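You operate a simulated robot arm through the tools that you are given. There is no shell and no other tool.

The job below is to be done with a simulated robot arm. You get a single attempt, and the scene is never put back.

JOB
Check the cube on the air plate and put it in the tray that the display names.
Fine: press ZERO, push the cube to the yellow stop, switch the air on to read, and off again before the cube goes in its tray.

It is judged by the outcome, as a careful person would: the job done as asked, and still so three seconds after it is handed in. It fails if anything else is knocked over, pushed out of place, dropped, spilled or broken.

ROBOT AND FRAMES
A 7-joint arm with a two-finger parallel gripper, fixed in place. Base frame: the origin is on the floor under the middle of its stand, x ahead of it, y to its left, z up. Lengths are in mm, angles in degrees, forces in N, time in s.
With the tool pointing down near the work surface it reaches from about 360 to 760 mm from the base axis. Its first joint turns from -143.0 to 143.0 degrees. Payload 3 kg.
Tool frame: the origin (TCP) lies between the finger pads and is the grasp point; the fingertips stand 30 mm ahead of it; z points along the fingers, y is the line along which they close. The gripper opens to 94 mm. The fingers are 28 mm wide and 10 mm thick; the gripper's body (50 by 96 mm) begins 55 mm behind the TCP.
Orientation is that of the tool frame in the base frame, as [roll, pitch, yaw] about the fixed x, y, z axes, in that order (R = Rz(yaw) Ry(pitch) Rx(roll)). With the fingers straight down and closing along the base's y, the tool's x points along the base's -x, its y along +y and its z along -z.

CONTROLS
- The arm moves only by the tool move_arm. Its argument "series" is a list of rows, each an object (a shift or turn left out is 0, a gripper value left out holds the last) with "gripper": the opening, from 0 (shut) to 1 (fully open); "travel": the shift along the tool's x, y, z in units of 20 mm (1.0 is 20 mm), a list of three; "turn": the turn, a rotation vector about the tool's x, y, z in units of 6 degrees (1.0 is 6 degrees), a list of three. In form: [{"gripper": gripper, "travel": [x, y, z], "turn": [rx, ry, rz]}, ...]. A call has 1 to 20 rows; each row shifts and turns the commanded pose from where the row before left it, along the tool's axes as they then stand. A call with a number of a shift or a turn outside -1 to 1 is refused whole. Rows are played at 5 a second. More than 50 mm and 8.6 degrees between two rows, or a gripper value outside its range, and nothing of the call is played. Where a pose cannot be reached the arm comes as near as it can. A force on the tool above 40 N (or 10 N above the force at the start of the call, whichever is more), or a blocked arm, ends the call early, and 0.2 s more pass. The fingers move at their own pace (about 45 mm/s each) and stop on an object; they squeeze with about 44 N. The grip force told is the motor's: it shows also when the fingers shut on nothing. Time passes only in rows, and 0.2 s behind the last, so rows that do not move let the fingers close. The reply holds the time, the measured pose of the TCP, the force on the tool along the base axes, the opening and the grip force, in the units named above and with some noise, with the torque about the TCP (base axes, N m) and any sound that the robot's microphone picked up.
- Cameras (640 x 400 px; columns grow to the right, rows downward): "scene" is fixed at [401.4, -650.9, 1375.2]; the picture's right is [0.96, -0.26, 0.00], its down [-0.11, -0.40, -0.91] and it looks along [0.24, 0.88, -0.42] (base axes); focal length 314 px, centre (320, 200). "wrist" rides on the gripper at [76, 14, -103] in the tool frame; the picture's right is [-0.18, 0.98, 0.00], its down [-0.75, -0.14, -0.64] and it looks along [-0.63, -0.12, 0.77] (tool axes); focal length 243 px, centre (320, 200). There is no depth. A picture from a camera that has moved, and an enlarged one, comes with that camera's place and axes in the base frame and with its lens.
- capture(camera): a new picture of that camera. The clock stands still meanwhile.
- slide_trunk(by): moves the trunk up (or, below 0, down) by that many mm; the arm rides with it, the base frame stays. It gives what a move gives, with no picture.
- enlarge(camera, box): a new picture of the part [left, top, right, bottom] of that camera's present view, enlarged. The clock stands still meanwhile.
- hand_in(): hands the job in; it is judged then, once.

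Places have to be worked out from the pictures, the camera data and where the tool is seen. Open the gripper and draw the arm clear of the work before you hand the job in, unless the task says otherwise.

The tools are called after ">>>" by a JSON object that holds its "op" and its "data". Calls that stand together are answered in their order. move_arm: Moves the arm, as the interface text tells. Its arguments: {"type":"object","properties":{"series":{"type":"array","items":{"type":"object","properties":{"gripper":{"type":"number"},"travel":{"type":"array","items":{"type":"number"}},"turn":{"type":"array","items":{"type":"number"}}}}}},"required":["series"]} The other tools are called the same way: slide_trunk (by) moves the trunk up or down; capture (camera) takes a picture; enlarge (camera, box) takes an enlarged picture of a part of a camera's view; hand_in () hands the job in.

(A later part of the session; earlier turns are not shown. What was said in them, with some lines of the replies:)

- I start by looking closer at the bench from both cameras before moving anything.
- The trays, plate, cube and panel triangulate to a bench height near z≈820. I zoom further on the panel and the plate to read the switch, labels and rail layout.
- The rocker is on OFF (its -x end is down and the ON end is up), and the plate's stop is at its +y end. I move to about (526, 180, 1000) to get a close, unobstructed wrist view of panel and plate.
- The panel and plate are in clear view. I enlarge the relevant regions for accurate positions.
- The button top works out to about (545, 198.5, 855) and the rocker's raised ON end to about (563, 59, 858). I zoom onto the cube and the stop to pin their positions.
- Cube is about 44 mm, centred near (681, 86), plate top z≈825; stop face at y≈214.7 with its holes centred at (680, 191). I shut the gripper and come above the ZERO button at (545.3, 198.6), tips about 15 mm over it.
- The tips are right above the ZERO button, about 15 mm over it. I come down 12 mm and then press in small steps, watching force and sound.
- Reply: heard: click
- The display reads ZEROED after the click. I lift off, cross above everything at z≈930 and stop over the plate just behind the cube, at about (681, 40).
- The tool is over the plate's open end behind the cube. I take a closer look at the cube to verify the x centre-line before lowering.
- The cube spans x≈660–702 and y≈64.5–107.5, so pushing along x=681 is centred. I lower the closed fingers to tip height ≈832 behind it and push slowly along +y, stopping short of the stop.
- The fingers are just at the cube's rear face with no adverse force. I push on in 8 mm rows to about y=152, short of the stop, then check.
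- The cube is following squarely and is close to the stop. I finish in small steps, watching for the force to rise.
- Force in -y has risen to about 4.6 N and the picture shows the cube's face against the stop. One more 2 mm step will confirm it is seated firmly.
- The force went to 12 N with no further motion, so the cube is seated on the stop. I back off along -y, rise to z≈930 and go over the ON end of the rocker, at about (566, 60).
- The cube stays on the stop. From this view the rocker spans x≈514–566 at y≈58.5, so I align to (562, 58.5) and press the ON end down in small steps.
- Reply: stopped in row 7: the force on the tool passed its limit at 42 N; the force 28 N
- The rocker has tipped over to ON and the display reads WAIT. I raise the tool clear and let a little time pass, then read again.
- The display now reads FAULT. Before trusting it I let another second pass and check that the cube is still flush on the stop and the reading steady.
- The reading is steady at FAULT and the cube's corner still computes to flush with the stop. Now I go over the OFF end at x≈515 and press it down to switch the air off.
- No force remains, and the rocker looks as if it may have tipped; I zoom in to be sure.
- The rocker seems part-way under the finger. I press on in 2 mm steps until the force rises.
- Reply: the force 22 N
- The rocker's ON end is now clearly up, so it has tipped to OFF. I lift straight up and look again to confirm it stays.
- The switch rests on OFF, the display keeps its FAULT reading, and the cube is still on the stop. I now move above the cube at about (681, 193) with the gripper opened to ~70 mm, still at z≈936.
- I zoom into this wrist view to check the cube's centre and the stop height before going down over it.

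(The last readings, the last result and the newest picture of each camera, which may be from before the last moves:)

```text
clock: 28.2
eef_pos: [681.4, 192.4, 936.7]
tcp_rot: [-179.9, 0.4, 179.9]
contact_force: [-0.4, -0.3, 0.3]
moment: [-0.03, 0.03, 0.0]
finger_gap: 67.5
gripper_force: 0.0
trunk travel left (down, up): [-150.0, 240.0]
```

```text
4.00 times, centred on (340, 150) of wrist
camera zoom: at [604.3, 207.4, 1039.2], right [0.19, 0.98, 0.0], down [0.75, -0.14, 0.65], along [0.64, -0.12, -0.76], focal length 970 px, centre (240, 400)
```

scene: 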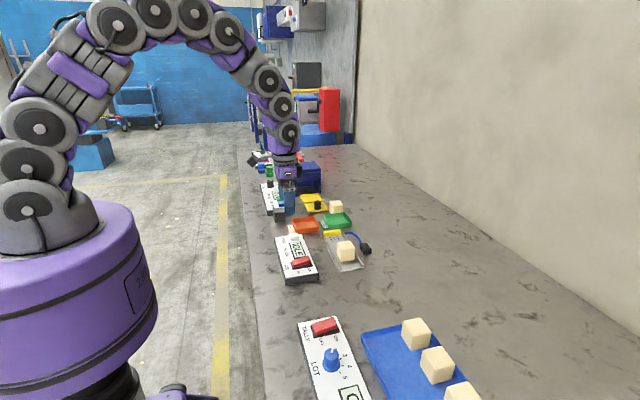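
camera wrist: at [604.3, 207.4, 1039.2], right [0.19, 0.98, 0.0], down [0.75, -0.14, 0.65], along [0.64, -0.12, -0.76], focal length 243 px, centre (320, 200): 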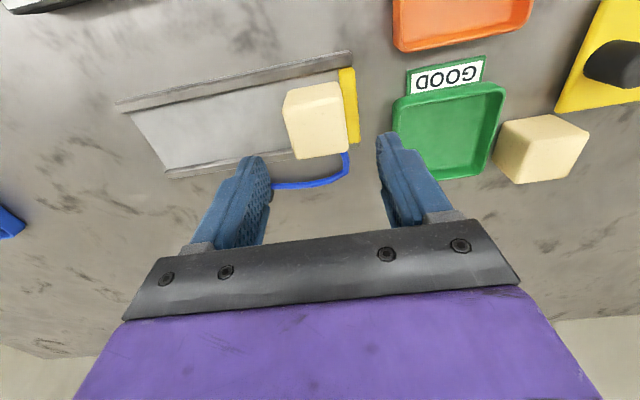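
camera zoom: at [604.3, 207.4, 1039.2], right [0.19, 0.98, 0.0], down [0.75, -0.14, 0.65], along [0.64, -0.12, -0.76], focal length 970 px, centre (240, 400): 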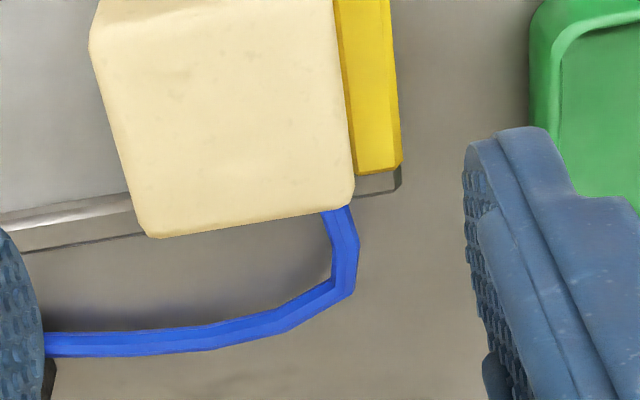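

The cube computes to x 659–702, y 170.5–214, so its centre (680.5, 192) is right under the tool. I go down to tip height ≈847 (above the stop's top) and close on the upper half of the cube.

>>> {"op": "move_arm", "data": {"series": [{"gripper": 0.72, "travel": [0, -0.02, 0.8]}, {"travel": [0, 0, 0.8]}, {"travel": [0, 0, 0.8]}, {"travel": [0, 0, 0.59]}, {"travel": [0, 0, 0]}, {"travel": [0, 0, 0]}]}}

>>> {"op": "enlarge", "data": {"camera": "scene", "box": [304, 200, 384, 250]}}

>>> {"op": "capture", "data": {"camera": "wrist"}}

```text
clock: 29.6
eef_pos: [681.1, 193.1, 875.8]
tcp_rot: [180.0, 0.3, 179.9]
contact_force: [0.6, -0.1, -0.3]
moment: [0.02, 0.01, 0.02]
finger_gap: 67.9
gripper_force: 0.1
trunk travel left (down, up): [-150.0, 240.0]
```

```text
8.00 times, centred on (344, 225) of scene
camera zoom: at [401.4, -650.9, 1375.2], right [0.96, -0.26, 0.0], down [-0.11, -0.4, -0.91], along [0.24, 0.88, -0.42], focal length 2511 px, centre (128, 0)
```

zoom: 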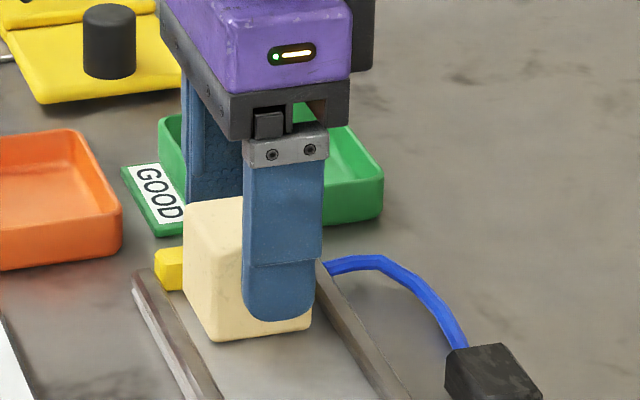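

```text
taken
camera wrist: at [604.3, 207.4, 978.9], right [0.19, 0.98, 0.0], down [0.75, -0.14, 0.65], along [0.63, -0.12, -0.76], focal length 243 px, centre (320, 200)
```

wrist: 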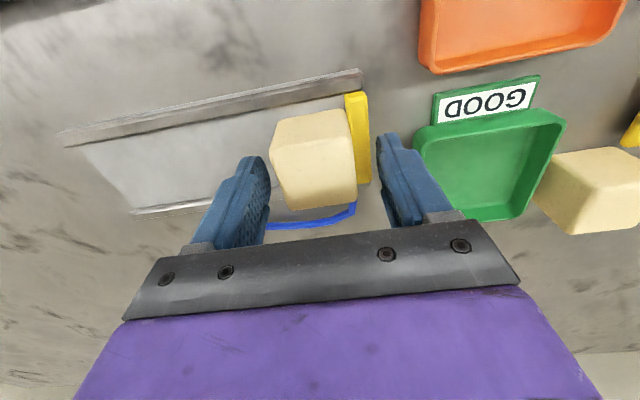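

The fingers straddle the cube with the +y finger passing above and behind the stop. I close the gripper and let it squeeze.

>>> {"op": "move_arm", "data": {"series": [{"gripper": 0.44, "travel": [0, 0, 0]}, {"gripper": 0.44, "travel": [0, 0, 0]}, {"gripper": 0.3, "travel": [0, 0, 0]}, {"gripper": 0.3, "travel": [0, 0, 0]}, {"gripper": 0.3, "travel": [0, 0, 0]}]}}

>>> {"op": "capture", "data": {"camera": "wrist"}}

```text
clock: 30.9
eef_pos: [680.0, 191.3, 876.9]
tcp_rot: [179.9, 0.3, 179.9]
contact_force: [-0.1, -8.3, 0.1]
moment: [-0.33, -0.02, 0.02]
finger_gap: 42.5
gripper_force: 44.2
trunk travel left (down, up): [-150.0, 240.0]
```

```text
taken
camera wrist: at [604.4, 205.6, 979.2], right [0.19, 0.98, 0.0], down [0.75, -0.14, 0.65], along [0.63, -0.12, -0.76], focal length 243 px, centre (320, 200)
```

wrist: 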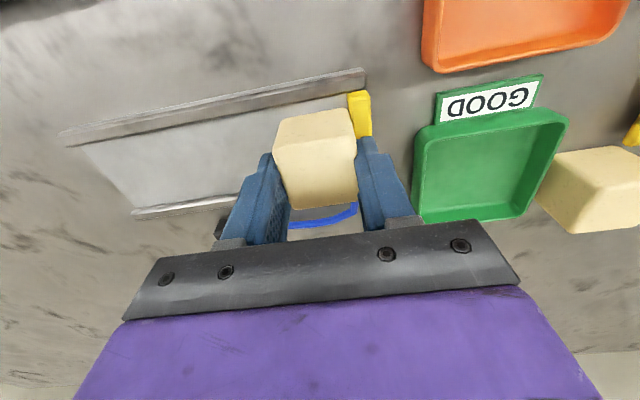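

Grip is firm: gap 42.5 mm at 44 N, with a slight push from the stop. I ease off -y by 1.5 mm and lift straight up 60 mm.

>>> {"op": "move_arm", "data": {"series": [{"gripper": 0.3, "travel": [0, -0.08, -0.05]}, {"travel": [0, 0, -0.3]}, {"travel": [0, 0, -0.5]}, {"travel": [0, 0, -0.8]}, {"travel": [0, 0, -0.8]}, {"travel": [0, 0, -0.6]}, {"travel": [0, 0, 0]}]}}

>>> {"op": "enlarge", "data": {"camera": "scene", "box": [272, 190, 384, 260]}}

>>> {"op": "capture", "data": {"camera": "wrist"}}

```text
clock: 32.5
eef_pos: [681.2, 190.9, 937.9]
tcp_rot: [179.7, 0.3, 179.9]
contact_force: [0.1, 0.5, 0.9]
moment: [-0.03, 0.01, 0.0]
finger_gap: 28.0
gripper_force: 0.1
trunk travel left (down, up): [-150.0, 240.0]
```

```text
5.71 times, centred on (328, 225) of scene
camera zoom: at [401.4, -650.9, 1375.2], right [0.96, -0.26, 0.0], down [-0.11, -0.4, -0.91], along [0.24, 0.88, -0.42], focal length 1794 px, centre (274, 57)
```

zoom: 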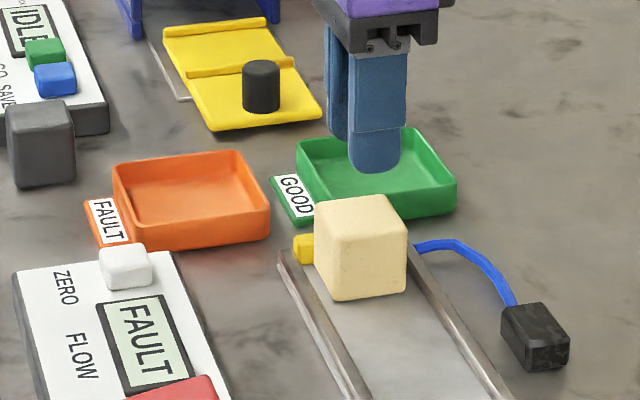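

```text
taken
camera wrist: at [604.5, 206.0, 1039.7], right [0.18, 0.98, 0.0], down [0.75, -0.14, 0.65], along [0.63, -0.12, -0.76], focal length 243 px, centre (320, 200)
```

wrist: 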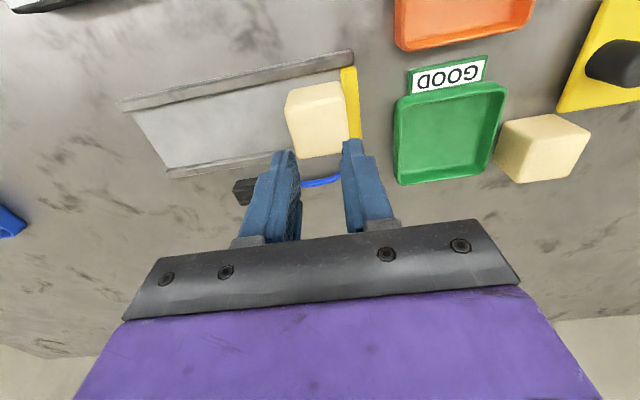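

The cube slipped out of the tips and stayed on the plate by the stop; the gap is 28 mm with no grip. I look closely at the cube and at the finger shape to choose a deeper grasp.

>>> {"op": "enlarge", "data": {"camera": "scene", "box": [320, 188, 368, 218]}}

>>> {"op": "enlarge", "data": {"camera": "wrist", "box": [220, 120, 420, 245]}}

>>> {"op": "enlarge", "data": {"camera": "wrist", "box": [260, 60, 388, 140]}}

```text
13.33 times, centred on (344, 203) of scene
camera zoom: at [401.4, -650.9, 1375.2], right [0.96, -0.26, 0.0], down [-0.11, -0.4, -0.91], along [0.24, 0.88, -0.42], focal length 4185 px, centre (0, 160)
```

zoom: 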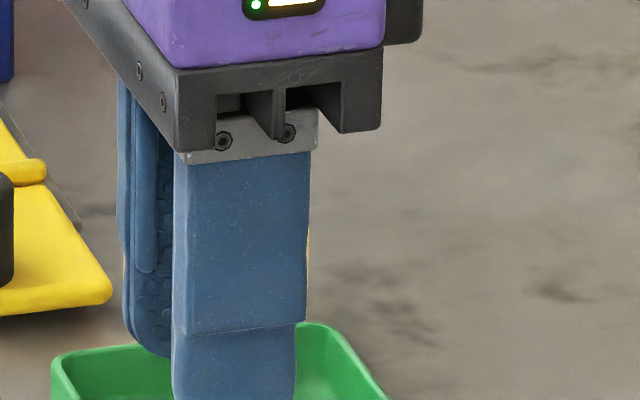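

```text
3.20 times, centred on (320, 182) of wrist
camera zoom: at [604.5, 206.0, 1039.7], right [0.18, 0.98, 0.0], down [0.75, -0.14, 0.65], along [0.63, -0.12, -0.76], focal length 776 px, centre (320, 256)
```

zoom: 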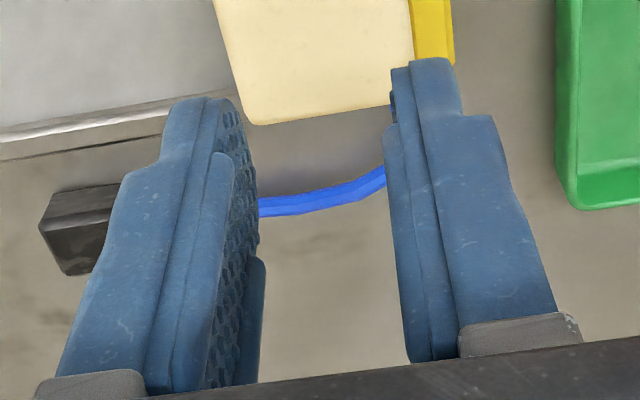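

```text
5.00 times, centred on (324, 100) of wrist
camera zoom: at [604.5, 206.0, 1039.7], right [0.18, 0.98, 0.0], down [0.75, -0.14, 0.65], along [0.63, -0.12, -0.76], focal length 1213 px, centre (300, 700)
```

zoom: 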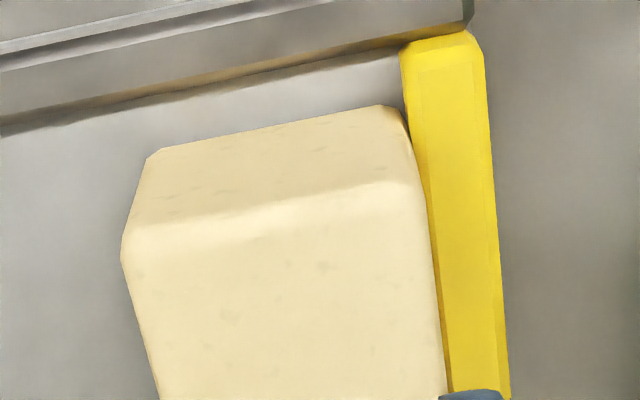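

The fingers' raised pads begin some 20 mm above the tips, so a shallow tip grasp only caught the cube's rounded top edge. I'll loosely cage the cube as before, slide it back along the plate away from the stop (the reading is done), and then grasp deeper.

>>> {"op": "move_arm", "data": {"series": [{"gripper": 0.72, "travel": [0, 0.05, 0]}, {"travel": [0, 0, 0]}, {"travel": [0, 0, 0]}, {"travel": [0, 0, 0.775]}, {"travel": [0, 0, 0.775]}, {"travel": [0, 0, 0.775]}, {"travel": [0, 0, 0.775]}, {"travel": [0, 0, 0]}, {"gripper": 0.5, "travel": [0, 0, 0]}, {"travel": [0, 0, 0]}, {"travel": [0, 0, 0]}]}}

>>> {"op": "capture", "data": {"camera": "wrist"}}

```text
clock: 34.9
eef_pos: [681.8, 191.7, 873.4]
tcp_rot: [180.0, 0.4, 179.9]
contact_force: [-0.7, 0.2, -0.7]
moment: [-0.03, -0.03, -0.01]
finger_gap: 47.3
gripper_force: 0.0
trunk travel left (down, up): [-150.0, 240.0]
```

```text
taken
camera wrist: at [604.6, 207.0, 977.5], right [0.19, 0.98, 0.0], down [0.75, -0.14, 0.65], along [0.63, -0.12, -0.76], focal length 243 px, centre (320, 200)
```

wrist: 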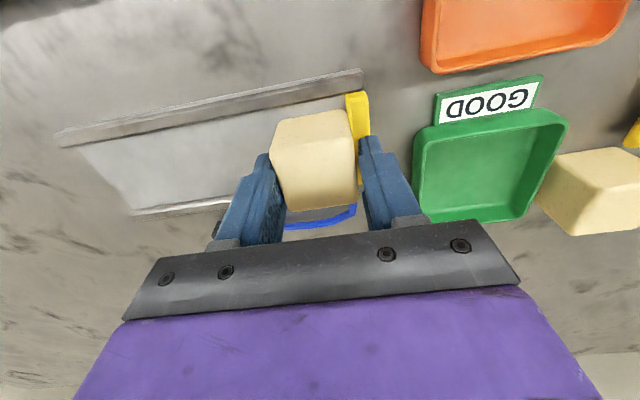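

The cube is caged with about 2 mm play on each side and no contact force. I slide it back 42 mm along -y, slowly.

>>> {"op": "move_arm", "data": {"series": [{"gripper": 0.5, "travel": [0, -0.2, 0]}, {"travel": [0, -0.35, 0]}, {"travel": [0, -0.35, 0]}, {"travel": [0, -0.35, 0]}, {"travel": [0, -0.35, 0]}, {"travel": [0, -0.35, 0]}, {"travel": [0, -0.15, 0]}, {"travel": [0, 0, 0]}]}}

>>> {"op": "capture", "data": {"camera": "wrist"}}

>>> {"op": "enlarge", "data": {"camera": "scene", "box": [304, 200, 400, 260]}}

```text
clock: 36.6
eef_pos: [681.7, 150.0, 875.7]
tcp_rot: [179.9, 0.3, 179.9]
contact_force: [0.3, 1.0, 0.1]
moment: [0.0, 0.0, 0.01]
finger_gap: 47.0
gripper_force: 0.0
trunk travel left (down, up): [-150.0, 240.0]
```

```text
taken
camera wrist: at [604.8, 165.1, 977.9], right [0.19, 0.98, 0.0], down [0.75, -0.14, 0.65], along [0.64, -0.12, -0.76], focal length 243 px, centre (320, 200)
```

wrist: 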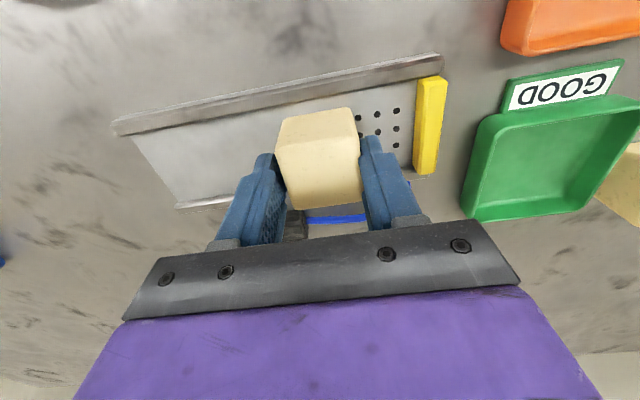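

```text
6.67 times, centred on (352, 230) of scene
camera zoom: at [401.4, -650.9, 1375.2], right [0.96, -0.26, 0.0], down [-0.11, -0.4, -0.91], along [0.24, 0.88, -0.42], focal length 2092 px, centre (107, 0)
```

zoom: 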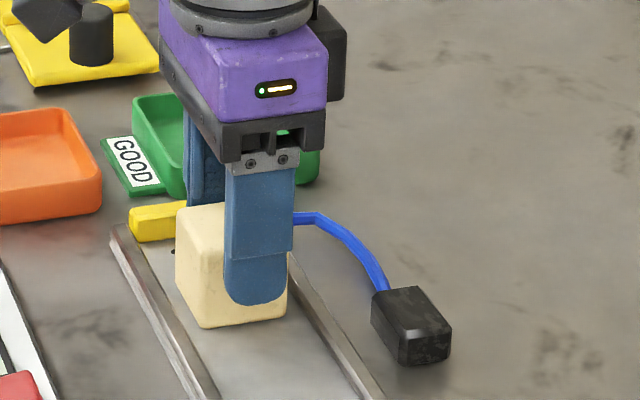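

The cube is now about 22 mm clear of the stop. I open a little, lower to tip height ≈829 just above the plate, and close for a deep grasp.

>>> {"op": "move_arm", "data": {"series": [{"gripper": 0.68, "travel": [0, 0, 0]}, {"travel": [0, 0, 0]}, {"travel": [0, 0, 0.4]}, {"travel": [0, 0, 0.3]}, {"travel": [0, 0, 0.12]}, {"travel": [0, 0, 0]}, {"gripper": 0.3, "travel": [0, 0, 0]}, {"travel": [0, 0, 0]}, {"travel": [0, 0, 0]}, {"travel": [0, 0, 0]}, {"travel": [0, 0, 0]}]}}

>>> {"op": "capture", "data": {"camera": "wrist"}}

```text
clock: 39.0
eef_pos: [682.0, 150.2, 859.6]
tcp_rot: [179.9, 0.3, 179.9]
contact_force: [-0.3, 0.3, 1.0]
moment: [-0.01, 0.0, 0.02]
finger_gap: 46.9
gripper_force: 44.0
trunk travel left (down, up): [-150.0, 240.0]
```

```text
taken
camera wrist: at [605.1, 165.1, 961.2], right [0.19, 0.98, 0.0], down [0.75, -0.14, 0.65], along [0.63, -0.12, -0.76], focal length 243 px, centre (320, 200)
```

wrist: 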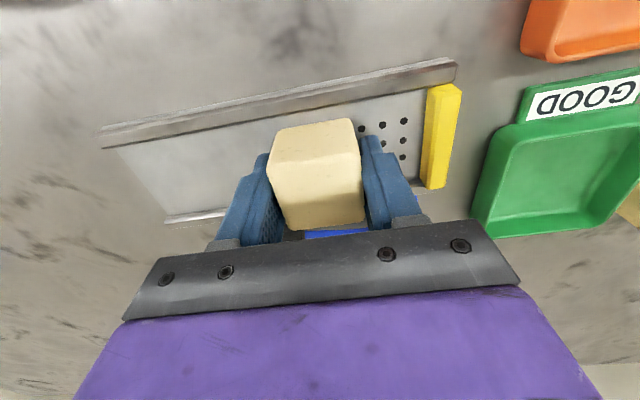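

The grip is solid at 46.9 mm and 44 N. I lift a short way first and check that it holds.

>>> {"op": "move_arm", "data": {"series": [{"gripper": 0.3, "travel": [0, 0, -0.2]}, {"travel": [0, 0, -0.3]}, {"travel": [0, 0, -0.3]}, {"travel": [0, 0, 0]}]}}

>>> {"op": "enlarge", "data": {"camera": "scene", "box": [304, 200, 400, 260]}}

>>> {"op": "capture", "data": {"camera": "wrist"}}

```text
clock: 40.0
eef_pos: [681.1, 150.3, 874.7]
tcp_rot: [-180.0, 0.3, 179.9]
contact_force: [0.3, -0.5, -0.4]
moment: [-0.02, -0.01, -0.03]
finger_gap: 47.2
gripper_force: 43.9
trunk travel left (down, up): [-150.0, 240.0]
```

```text
6.67 times, centred on (352, 230) of scene
camera zoom: at [401.4, -650.9, 1375.2], right [0.96, -0.26, 0.0], down [-0.11, -0.4, -0.91], along [0.24, 0.88, -0.42], focal length 2092 px, centre (107, 0)
```

zoom: 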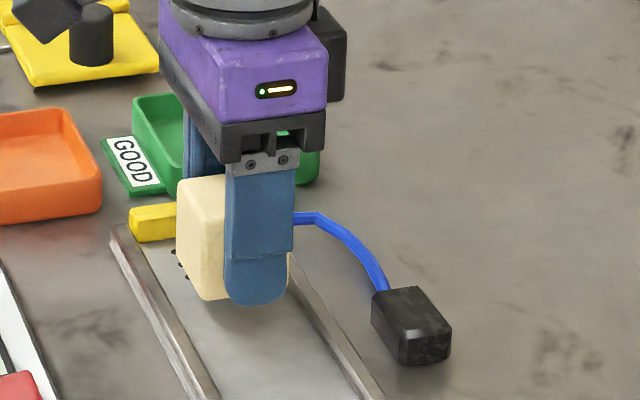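

```text
taken
camera wrist: at [604.8, 164.9, 977.7], right [0.19, 0.98, 0.0], down [0.75, -0.14, 0.65], along [0.63, -0.12, -0.76], focal length 243 px, centre (320, 200)
```

wrist: 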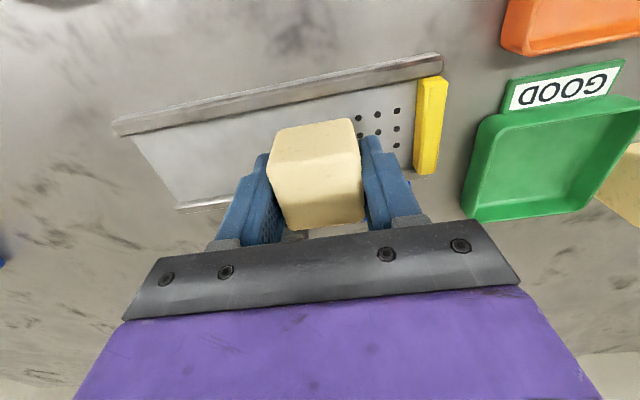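

The cube comes up with the gripper (gap 47 mm, steady 44 N). I lift on to z≈936 and carry it over the FAULT tray, which I put at about (601.5, 291.5).

>>> {"op": "move_arm", "data": {"series": [{"gripper": 0.3, "travel": [0, 0, -0.5]}, {"travel": [0, 0, -0.8]}, {"travel": [0, 0, -0.9]}, {"travel": [0, 0, -0.85]}, {"travel": [0.25, 0.4, 0]}, {"travel": [0.4, 0.7, 0]}, {"travel": [0.4, 0.75, 0]}, {"travel": [0.4, 0.75, 0]}, {"travel": [0.4, 0.75, 0]}, {"travel": [0.4, 0.75, 0]}, {"travel": [0.4, 0.75, 0]}, {"travel": [0.4, 0.75, 0]}, {"travel": [0.4, 0.7, 0]}, {"travel": [0.35, 0.5, 0]}, {"travel": [0.15, 0.25, 0]}, {"travel": [0, 0, 0]}]}}

>>> {"op": "capture", "data": {"camera": "wrist"}}

>>> {"op": "enlarge", "data": {"camera": "scene", "box": [264, 185, 376, 255]}}

```text
clock: 43.5
eef_pos: [602.8, 292.9, 935.6]
tcp_rot: [-180.0, 0.3, -180.0]
contact_force: [-1.5, 0.0, -0.5]
moment: [-0.02, 0.03, 0.02]
finger_gap: 47.1
gripper_force: 43.9
trunk travel left (down, up): [-150.0, 240.0]
```

```text
taken
camera wrist: at [525.5, 306.7, 1037.9], right [0.18, 0.98, 0.0], down [0.75, -0.14, 0.65], along [0.64, -0.12, -0.76], focal length 243 px, centre (320, 200)
```

wrist: 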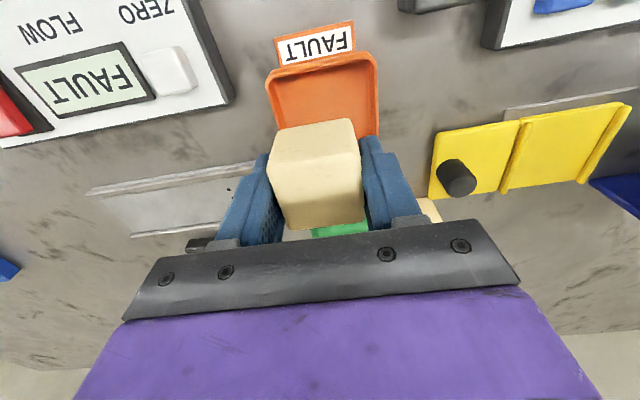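

```text
5.71 times, centred on (320, 220) of scene
camera zoom: at [401.4, -650.9, 1375.2], right [0.96, -0.26, 0.0], down [-0.11, -0.4, -0.91], along [0.24, 0.88, -0.42], focal length 1794 px, centre (320, 86)
```

zoom: 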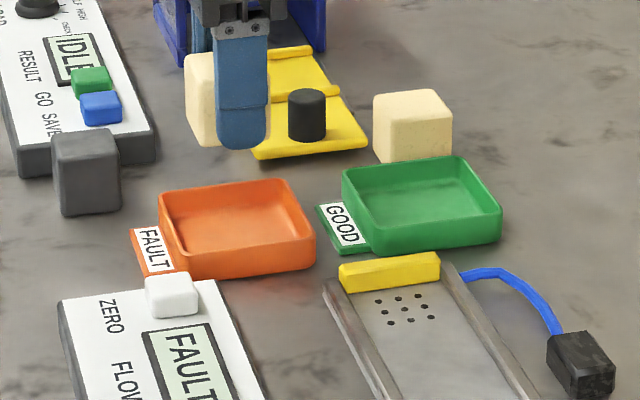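

The cube is held above the tray. I zoom on the tray's rim in both cameras to fix its centre and inner width.

>>> {"op": "enlarge", "data": {"camera": "wrist", "box": [256, 40, 392, 125]}}

>>> {"op": "enlarge", "data": {"camera": "wrist", "box": [240, 80, 416, 190]}}

>>> {"op": "enlarge", "data": {"camera": "scene", "box": [284, 210, 324, 235]}}

```text
4.71 times, centred on (324, 82) of wrist
camera zoom: at [525.5, 306.7, 1037.9], right [0.18, 0.98, 0.0], down [0.75, -0.14, 0.65], along [0.64, -0.12, -0.76], focal length 1142 px, centre (301, 753)
```

zoom: 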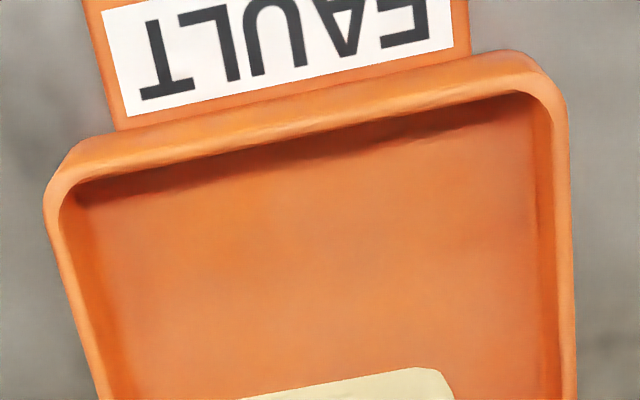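

```text
3.64 times, centred on (328, 135) of wrist
camera zoom: at [525.5, 306.7, 1037.9], right [0.18, 0.98, 0.0], down [0.75, -0.14, 0.65], along [0.64, -0.12, -0.76], focal length 882 px, centre (291, 436)
```

zoom: 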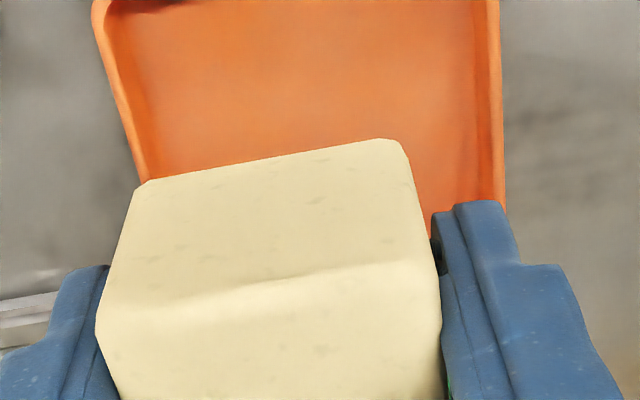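

```text
16.00 times, centred on (304, 222) of scene
camera zoom: at [401.4, -650.9, 1375.2], right [0.96, -0.26, 0.0], down [-0.11, -0.4, -0.91], along [0.24, 0.88, -0.42], focal length 5022 px, centre (576, -160)
```

zoom: 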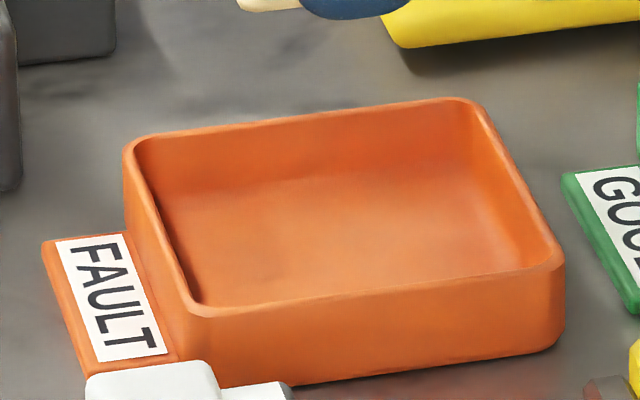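

From the wrist view the tray's rim runs y≈257–340 and x≈563–643, so its centre is about (603, 298.5) — 6 mm further +y than the tool. I shift there and lower to just above the rim.

>>> {"op": "move_arm", "data": {"series": [{"gripper": 0.3, "travel": [-0.03, 0.29, 0]}, {"travel": [0, 0, 0.6]}, {"travel": [0, 0, 0.7]}, {"travel": [0, 0, 0.7]}, {"travel": [0, 0, 0.5]}, {"travel": [0, 0, 0]}]}}

>>> {"op": "capture", "data": {"camera": "wrist"}}

>>> {"op": "enlarge", "data": {"camera": "scene", "box": [264, 195, 344, 245]}}

```text
clock: 44.9
eef_pos: [603.8, 297.9, 886.0]
tcp_rot: [179.9, 0.3, 180.0]
contact_force: [0.2, -0.4, -0.6]
moment: [-0.01, -0.01, 0.03]
finger_gap: 46.9
gripper_force: 44.3
trunk travel left (down, up): [-150.0, 240.0]
```

```text
taken
camera wrist: at [526.8, 312.0, 988.2], right [0.19, 0.98, 0.0], down [0.75, -0.14, 0.65], along [0.64, -0.12, -0.76], focal length 243 px, centre (320, 200)
```

wrist: 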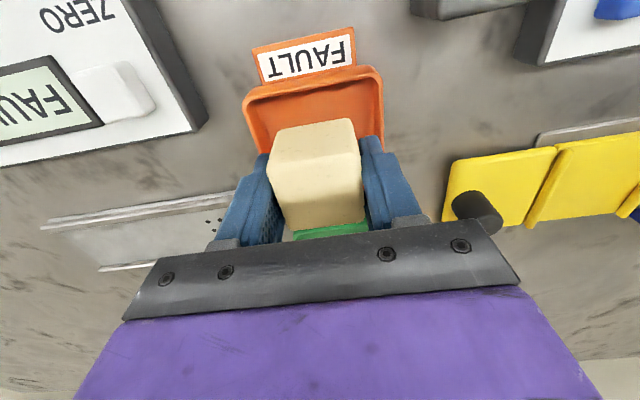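

```text
8.00 times, centred on (304, 220) of scene
camera zoom: at [401.4, -650.9, 1375.2], right [0.96, -0.26, 0.0], down [-0.11, -0.4, -0.91], along [0.24, 0.88, -0.42], focal length 2511 px, centre (448, 40)
```

zoom: 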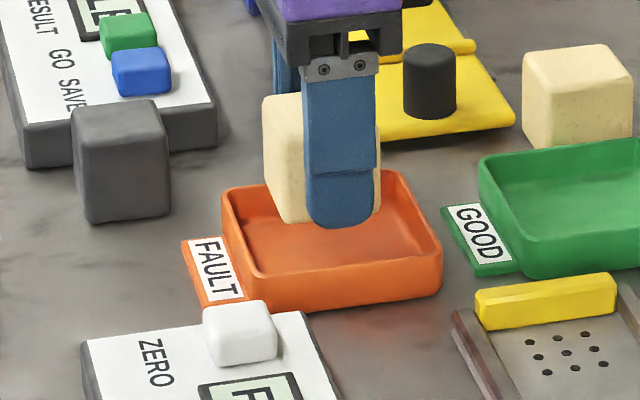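

Tray edges still compute to a centre of y≈299, so I add 1 mm and lower the cube in, slowing down near the expected floor contact.

>>> {"op": "move_arm", "data": {"series": [{"gripper": 0.3, "travel": [0, 0.05, 0.3]}, {"travel": [0, 0, 0.4]}, {"travel": [0, 0, 0.3]}, {"travel": [0, 0, 0.15]}, {"travel": [0, 0, 0.1]}, {"travel": [0, 0, 0]}]}}

>>> {"op": "enlarge", "data": {"camera": "scene", "box": [264, 195, 344, 245]}}

>>> {"op": "capture", "data": {"camera": "wrist"}}

```text
clock: 46.2
eef_pos: [602.3, 298.7, 861.0]
tcp_rot: [179.9, 0.3, 179.9]
contact_force: [-0.3, 0.5, -0.6]
moment: [-0.01, -0.01, 0.01]
finger_gap: 47.3
gripper_force: 44.3
trunk travel left (down, up): [-150.0, 240.0]
```

```text
8.00 times, centred on (304, 220) of scene
camera zoom: at [401.4, -650.9, 1375.2], right [0.96, -0.26, 0.0], down [-0.11, -0.4, -0.91], along [0.24, 0.88, -0.42], focal length 2511 px, centre (448, 40)
```

zoom: 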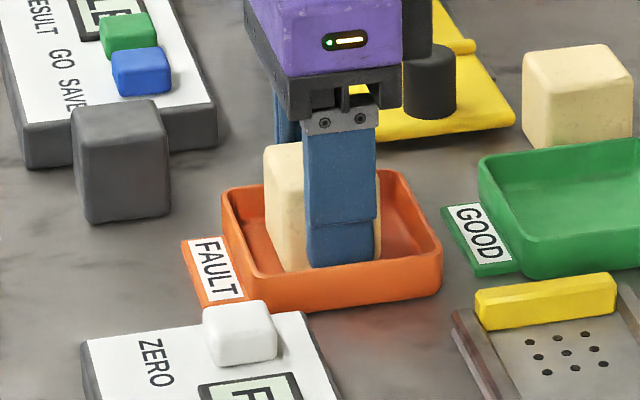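

```text
taken
camera wrist: at [526.8, 313.3, 963.1], right [0.19, 0.98, 0.0], down [0.75, -0.14, 0.65], along [0.64, -0.12, -0.76], focal length 243 px, centre (320, 200)
```

wrist: 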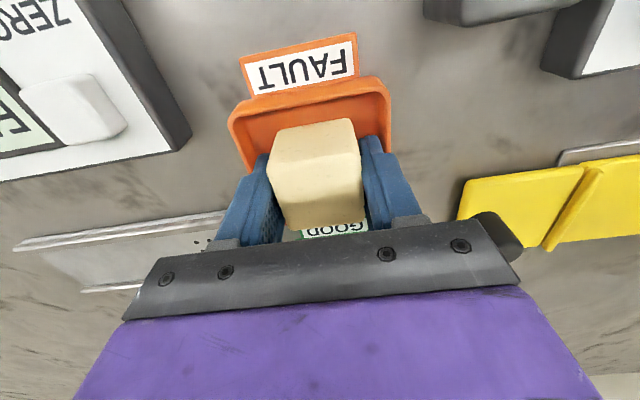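

The cube is inside the walls with no contact force yet. I continue in about 1.5 mm steps until it touches the tray floor.

>>> {"op": "move_arm", "data": {"series": [{"gripper": 0.3, "travel": [0, 0, 0.075]}, {"travel": [0, 0, 0.075]}, {"travel": [0, 0, 0]}]}}

```text
clock: 47.0
eef_pos: [603.5, 299.3, 857.4]
tcp_rot: [-180.0, 0.2, 180.0]
contact_force: [0.8, 0.7, -0.3]
moment: [0.0, 0.02, -0.01]
finger_gap: 47.1
gripper_force: 43.8
trunk travel left (down, up): [-150.0, 240.0]
```

Still no contact at z≈857.4; I keep going in 1 mm steps.

>>> {"op": "move_arm", "data": {"series": [{"gripper": 0.3, "travel": [0, 0, 0.05]}, {"travel": [0, 0, 0.05]}, {"travel": [0, 0, 0]}]}}

>>> {"op": "enlarge", "data": {"camera": "scene", "box": [280, 205, 328, 235]}}

```text
clock: 47.9
eef_pos: [603.1, 299.0, 857.3]
tcp_rot: [179.9, 0.5, 179.9]
contact_force: [0.4, 0.6, 8.5]
moment: [-0.07, 0.06, 0.02]
finger_gap: 47.2
gripper_force: 43.9
trunk travel left (down, up): [-150.0, 240.0]
```

```text
13.33 times, centred on (304, 220) of scene
camera zoom: at [401.4, -650.9, 1375.2], right [0.96, -0.26, 0.0], down [-0.11, -0.4, -0.91], along [0.24, 0.88, -0.42], focal length 4185 px, centre (533, -67)
```

zoom: 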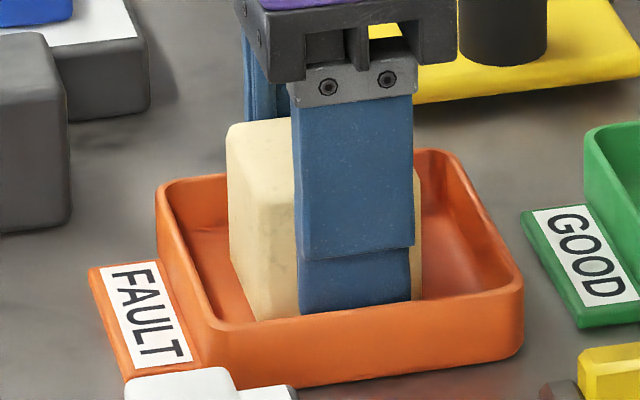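

The upward force rose to 8.5 N, so the cube is resting on the tray floor. I open only a little (gap ≈52 mm) so that the fingers stay off the tray walls.

>>> {"op": "move_arm", "data": {"series": [{"gripper": 0.54, "travel": [0, 0, 0]}, {"travel": [0, 0, 0]}, {"travel": [0, 0, 0]}]}}

>>> {"op": "capture", "data": {"camera": "wrist"}}

>>> {"op": "enlarge", "data": {"camera": "scene", "box": [280, 205, 328, 235]}}

```text
clock: 48.6
eef_pos: [602.8, 298.8, 855.3]
tcp_rot: [180.0, 0.3, 180.0]
contact_force: [0.0, -1.0, 0.4]
moment: [0.0, -0.03, -0.02]
finger_gap: 50.7
gripper_force: 0.1
trunk travel left (down, up): [-150.0, 240.0]
```

```text
taken
camera wrist: at [526.8, 313.1, 958.1], right [0.19, 0.98, 0.0], down [0.75, -0.14, 0.65], along [0.63, -0.12, -0.76], focal length 243 px, centre (320, 200)
```

wrist: 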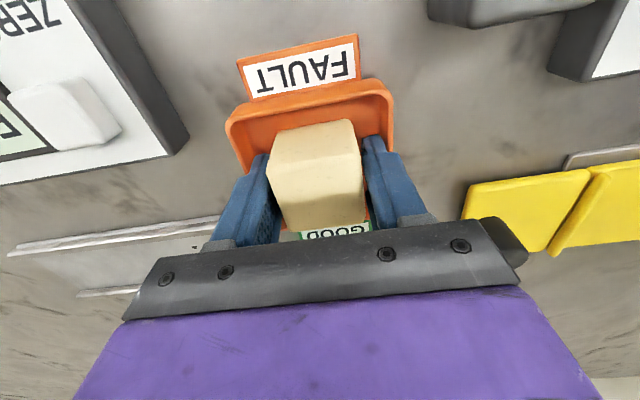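

```text
13.33 times, centred on (304, 220) of scene
camera zoom: at [401.4, -650.9, 1375.2], right [0.96, -0.26, 0.0], down [-0.11, -0.4, -0.91], along [0.24, 0.88, -0.42], focal length 4185 px, centre (533, -67)
```

zoom: 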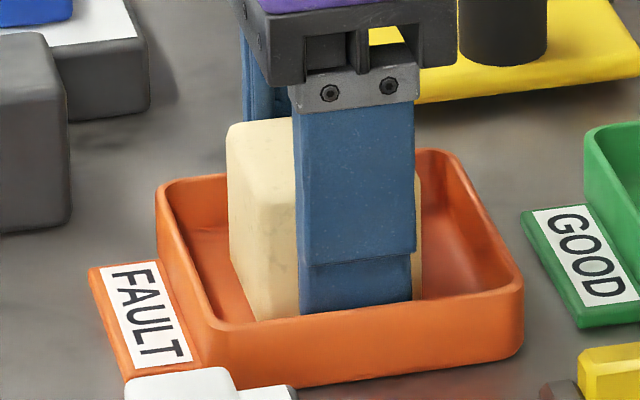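

Released: gap 50.7 mm, no grip and no side force. I lift straight up, slowly at first, checking the cube stays.

>>> {"op": "move_arm", "data": {"series": [{"gripper": 0.54, "travel": [0, 0, -0.2]}, {"travel": [0, 0, -0.3]}, {"travel": [0, 0, -0.4]}, {"travel": [0, 0, -0.6]}, {"travel": [0, 0, -0.8]}, {"travel": [0, 0, -0.9]}, {"travel": [0, 0, -0.9]}, {"travel": [0, 0, -0.5]}, {"travel": [0, 0, 0]}]}}

>>> {"op": "enlarge", "data": {"camera": "scene", "box": [264, 195, 376, 265]}}

>>> {"op": "capture", "data": {"camera": "wrist"}}

```text
clock: 50.6
eef_pos: [602.9, 298.2, 948.0]
tcp_rot: [180.0, 0.3, 179.9]
contact_force: [0.3, 0.6, -0.6]
moment: [0.03, 0.02, 0.0]
finger_gap: 50.9
gripper_force: 0.0
trunk travel left (down, up): [-150.0, 240.0]
```

```text
5.71 times, centred on (320, 230) of scene
camera zoom: at [401.4, -650.9, 1375.2], right [0.96, -0.26, 0.0], down [-0.11, -0.4, -0.91], along [0.24, 0.88, -0.42], focal length 1794 px, centre (320, 29)
```

zoom: 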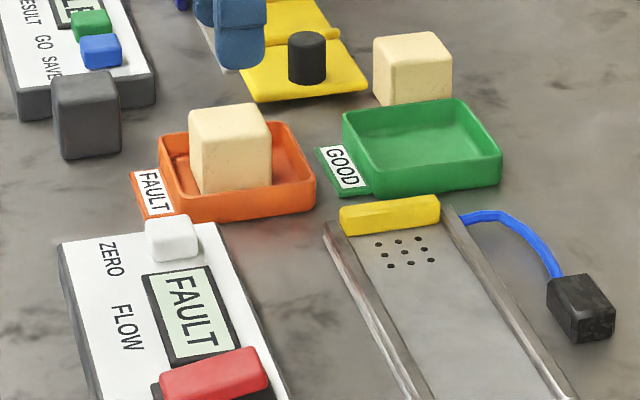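

```text
taken
camera wrist: at [526.0, 312.9, 1050.4], right [0.18, 0.98, 0.0], down [0.75, -0.14, 0.65], along [0.63, -0.12, -0.76], focal length 243 px, centre (320, 200)
```

wrist: 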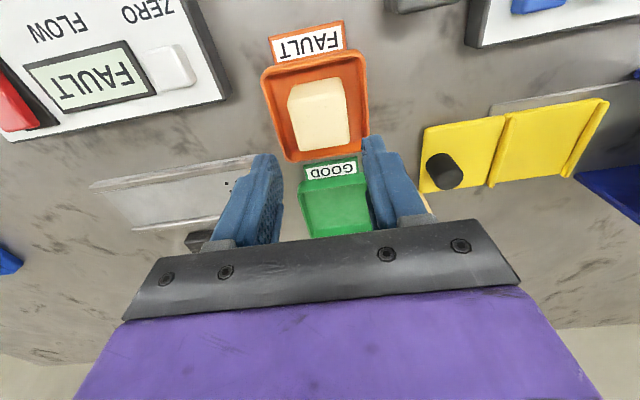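

The cube sits centred in the FAULT tray with everything else undisturbed. I rise and draw the arm back to near its starting place with the gripper open.

>>> {"op": "move_arm", "data": {"series": [{"gripper": 1, "travel": [0, 0, -0.6]}, {"travel": [0, 0, -0.9]}, {"travel": [0, 0, -0.9]}, {"travel": [0, 0, -0.9]}, {"travel": [0, 0, -0.9]}, {"travel": [0.95, -0.12, -0.4]}, {"travel": [0.95, -0.12, -0.4]}, {"travel": [0.95, -0.12, -0.4]}, {"travel": [0.95, -0.12, -0.4]}, {"travel": [0.95, -0.12, -0.4]}, {"travel": [0.95, -0.12, -0.4]}, {"travel": [0.95, -0.12, -0.4]}, {"travel": [0.95, -0.12, -0.4]}, {"travel": [0.95, -0.12, -0.4]}, {"travel": [0.95, -0.12, -0.4]}, {"travel": [0.95, -0.12, -0.4]}, {"travel": [0.6, -0.06, -0.3]}, {"travel": [0, 0, 0]}]}}

>>> {"op": "capture", "data": {"camera": "scene"}}

>>> {"op": "enlarge", "data": {"camera": "scene", "box": [248, 180, 392, 290]}}

>>> {"op": "capture", "data": {"camera": "wrist"}}

```text
clock: 54.5
eef_pos: [379.7, 270.9, 1123.5]
tcp_rot: [-180.0, 0.2, 180.0]
contact_force: [-0.1, 0.0, -0.3]
moment: [-0.01, 0.0, 0.02]
finger_gap: 94.1
gripper_force: 0.0
trunk travel left (down, up): [-150.0, 240.0]
```

```text
taken
```

scene: 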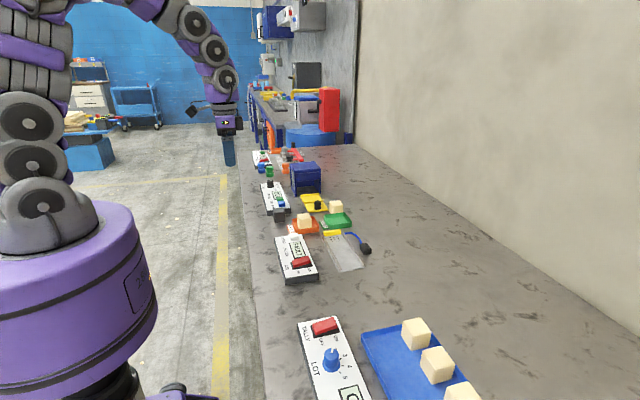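

```text
3.64 times, centred on (320, 235) of scene
camera zoom: at [401.4, -650.9, 1375.2], right [0.96, -0.26, 0.0], down [-0.11, -0.4, -0.91], along [0.24, 0.88, -0.42], focal length 1141 px, centre (320, 73)
```

zoom: 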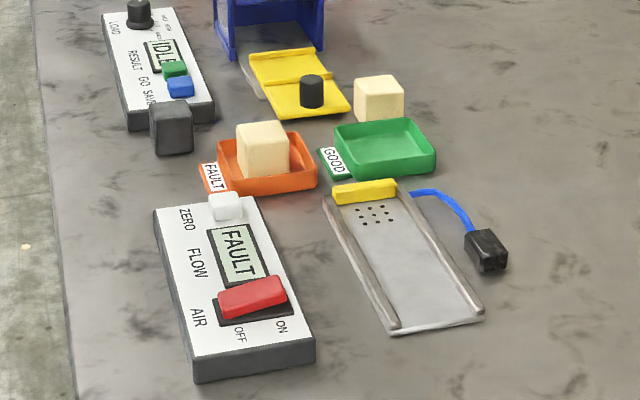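

```text
taken
camera wrist: at [304.0, 285.5, 1227.2], right [0.19, 0.98, 0.0], down [0.75, -0.14, 0.65], along [0.63, -0.12, -0.76], focal length 243 px, centre (320, 200)
```

wrist: 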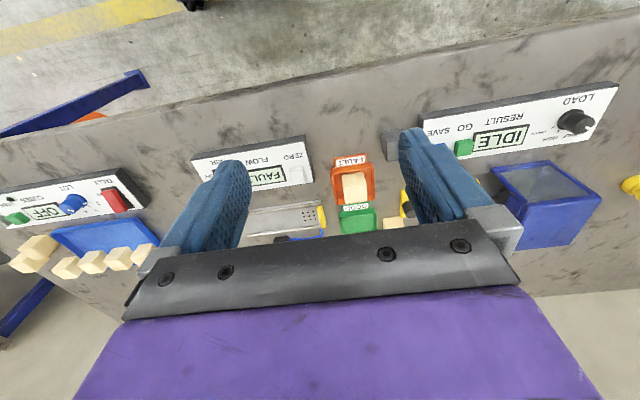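

The display reads FAULT, the air switch is on OFF, and the cube rests in the FAULT tray. Plate, panel and trays look unmoved, and the arm is clear with the gripper open, so I hand the job in.

>>> {"op": "hand_in", "data": {}}

```text
The job is handed in.
```

The cube tested FAULT on the air plate and is now sitting in the FAULT tray. The job is handed in; I don't have the verdict.

- **Sequence:** I pressed ZERO and the display showed ZEROED. I then pushed the cube to the yellow stop and switched the air on. The display showed WAIT, then FAULT, and FAULT held for another second or so. I switched the air off before picking the cube up.
- **First grip slipped:** I held the cube only by its top edge, and it slid out without leaving the plate. I moved it about 40 mm back from the stop, took a deeper hold, and set it down on the tray floor.
- **End state:** The air switch is on OFF. The plate, panel, trays and other parts look unmoved in the last pictures. The arm is back near its starting position with the gripper open.
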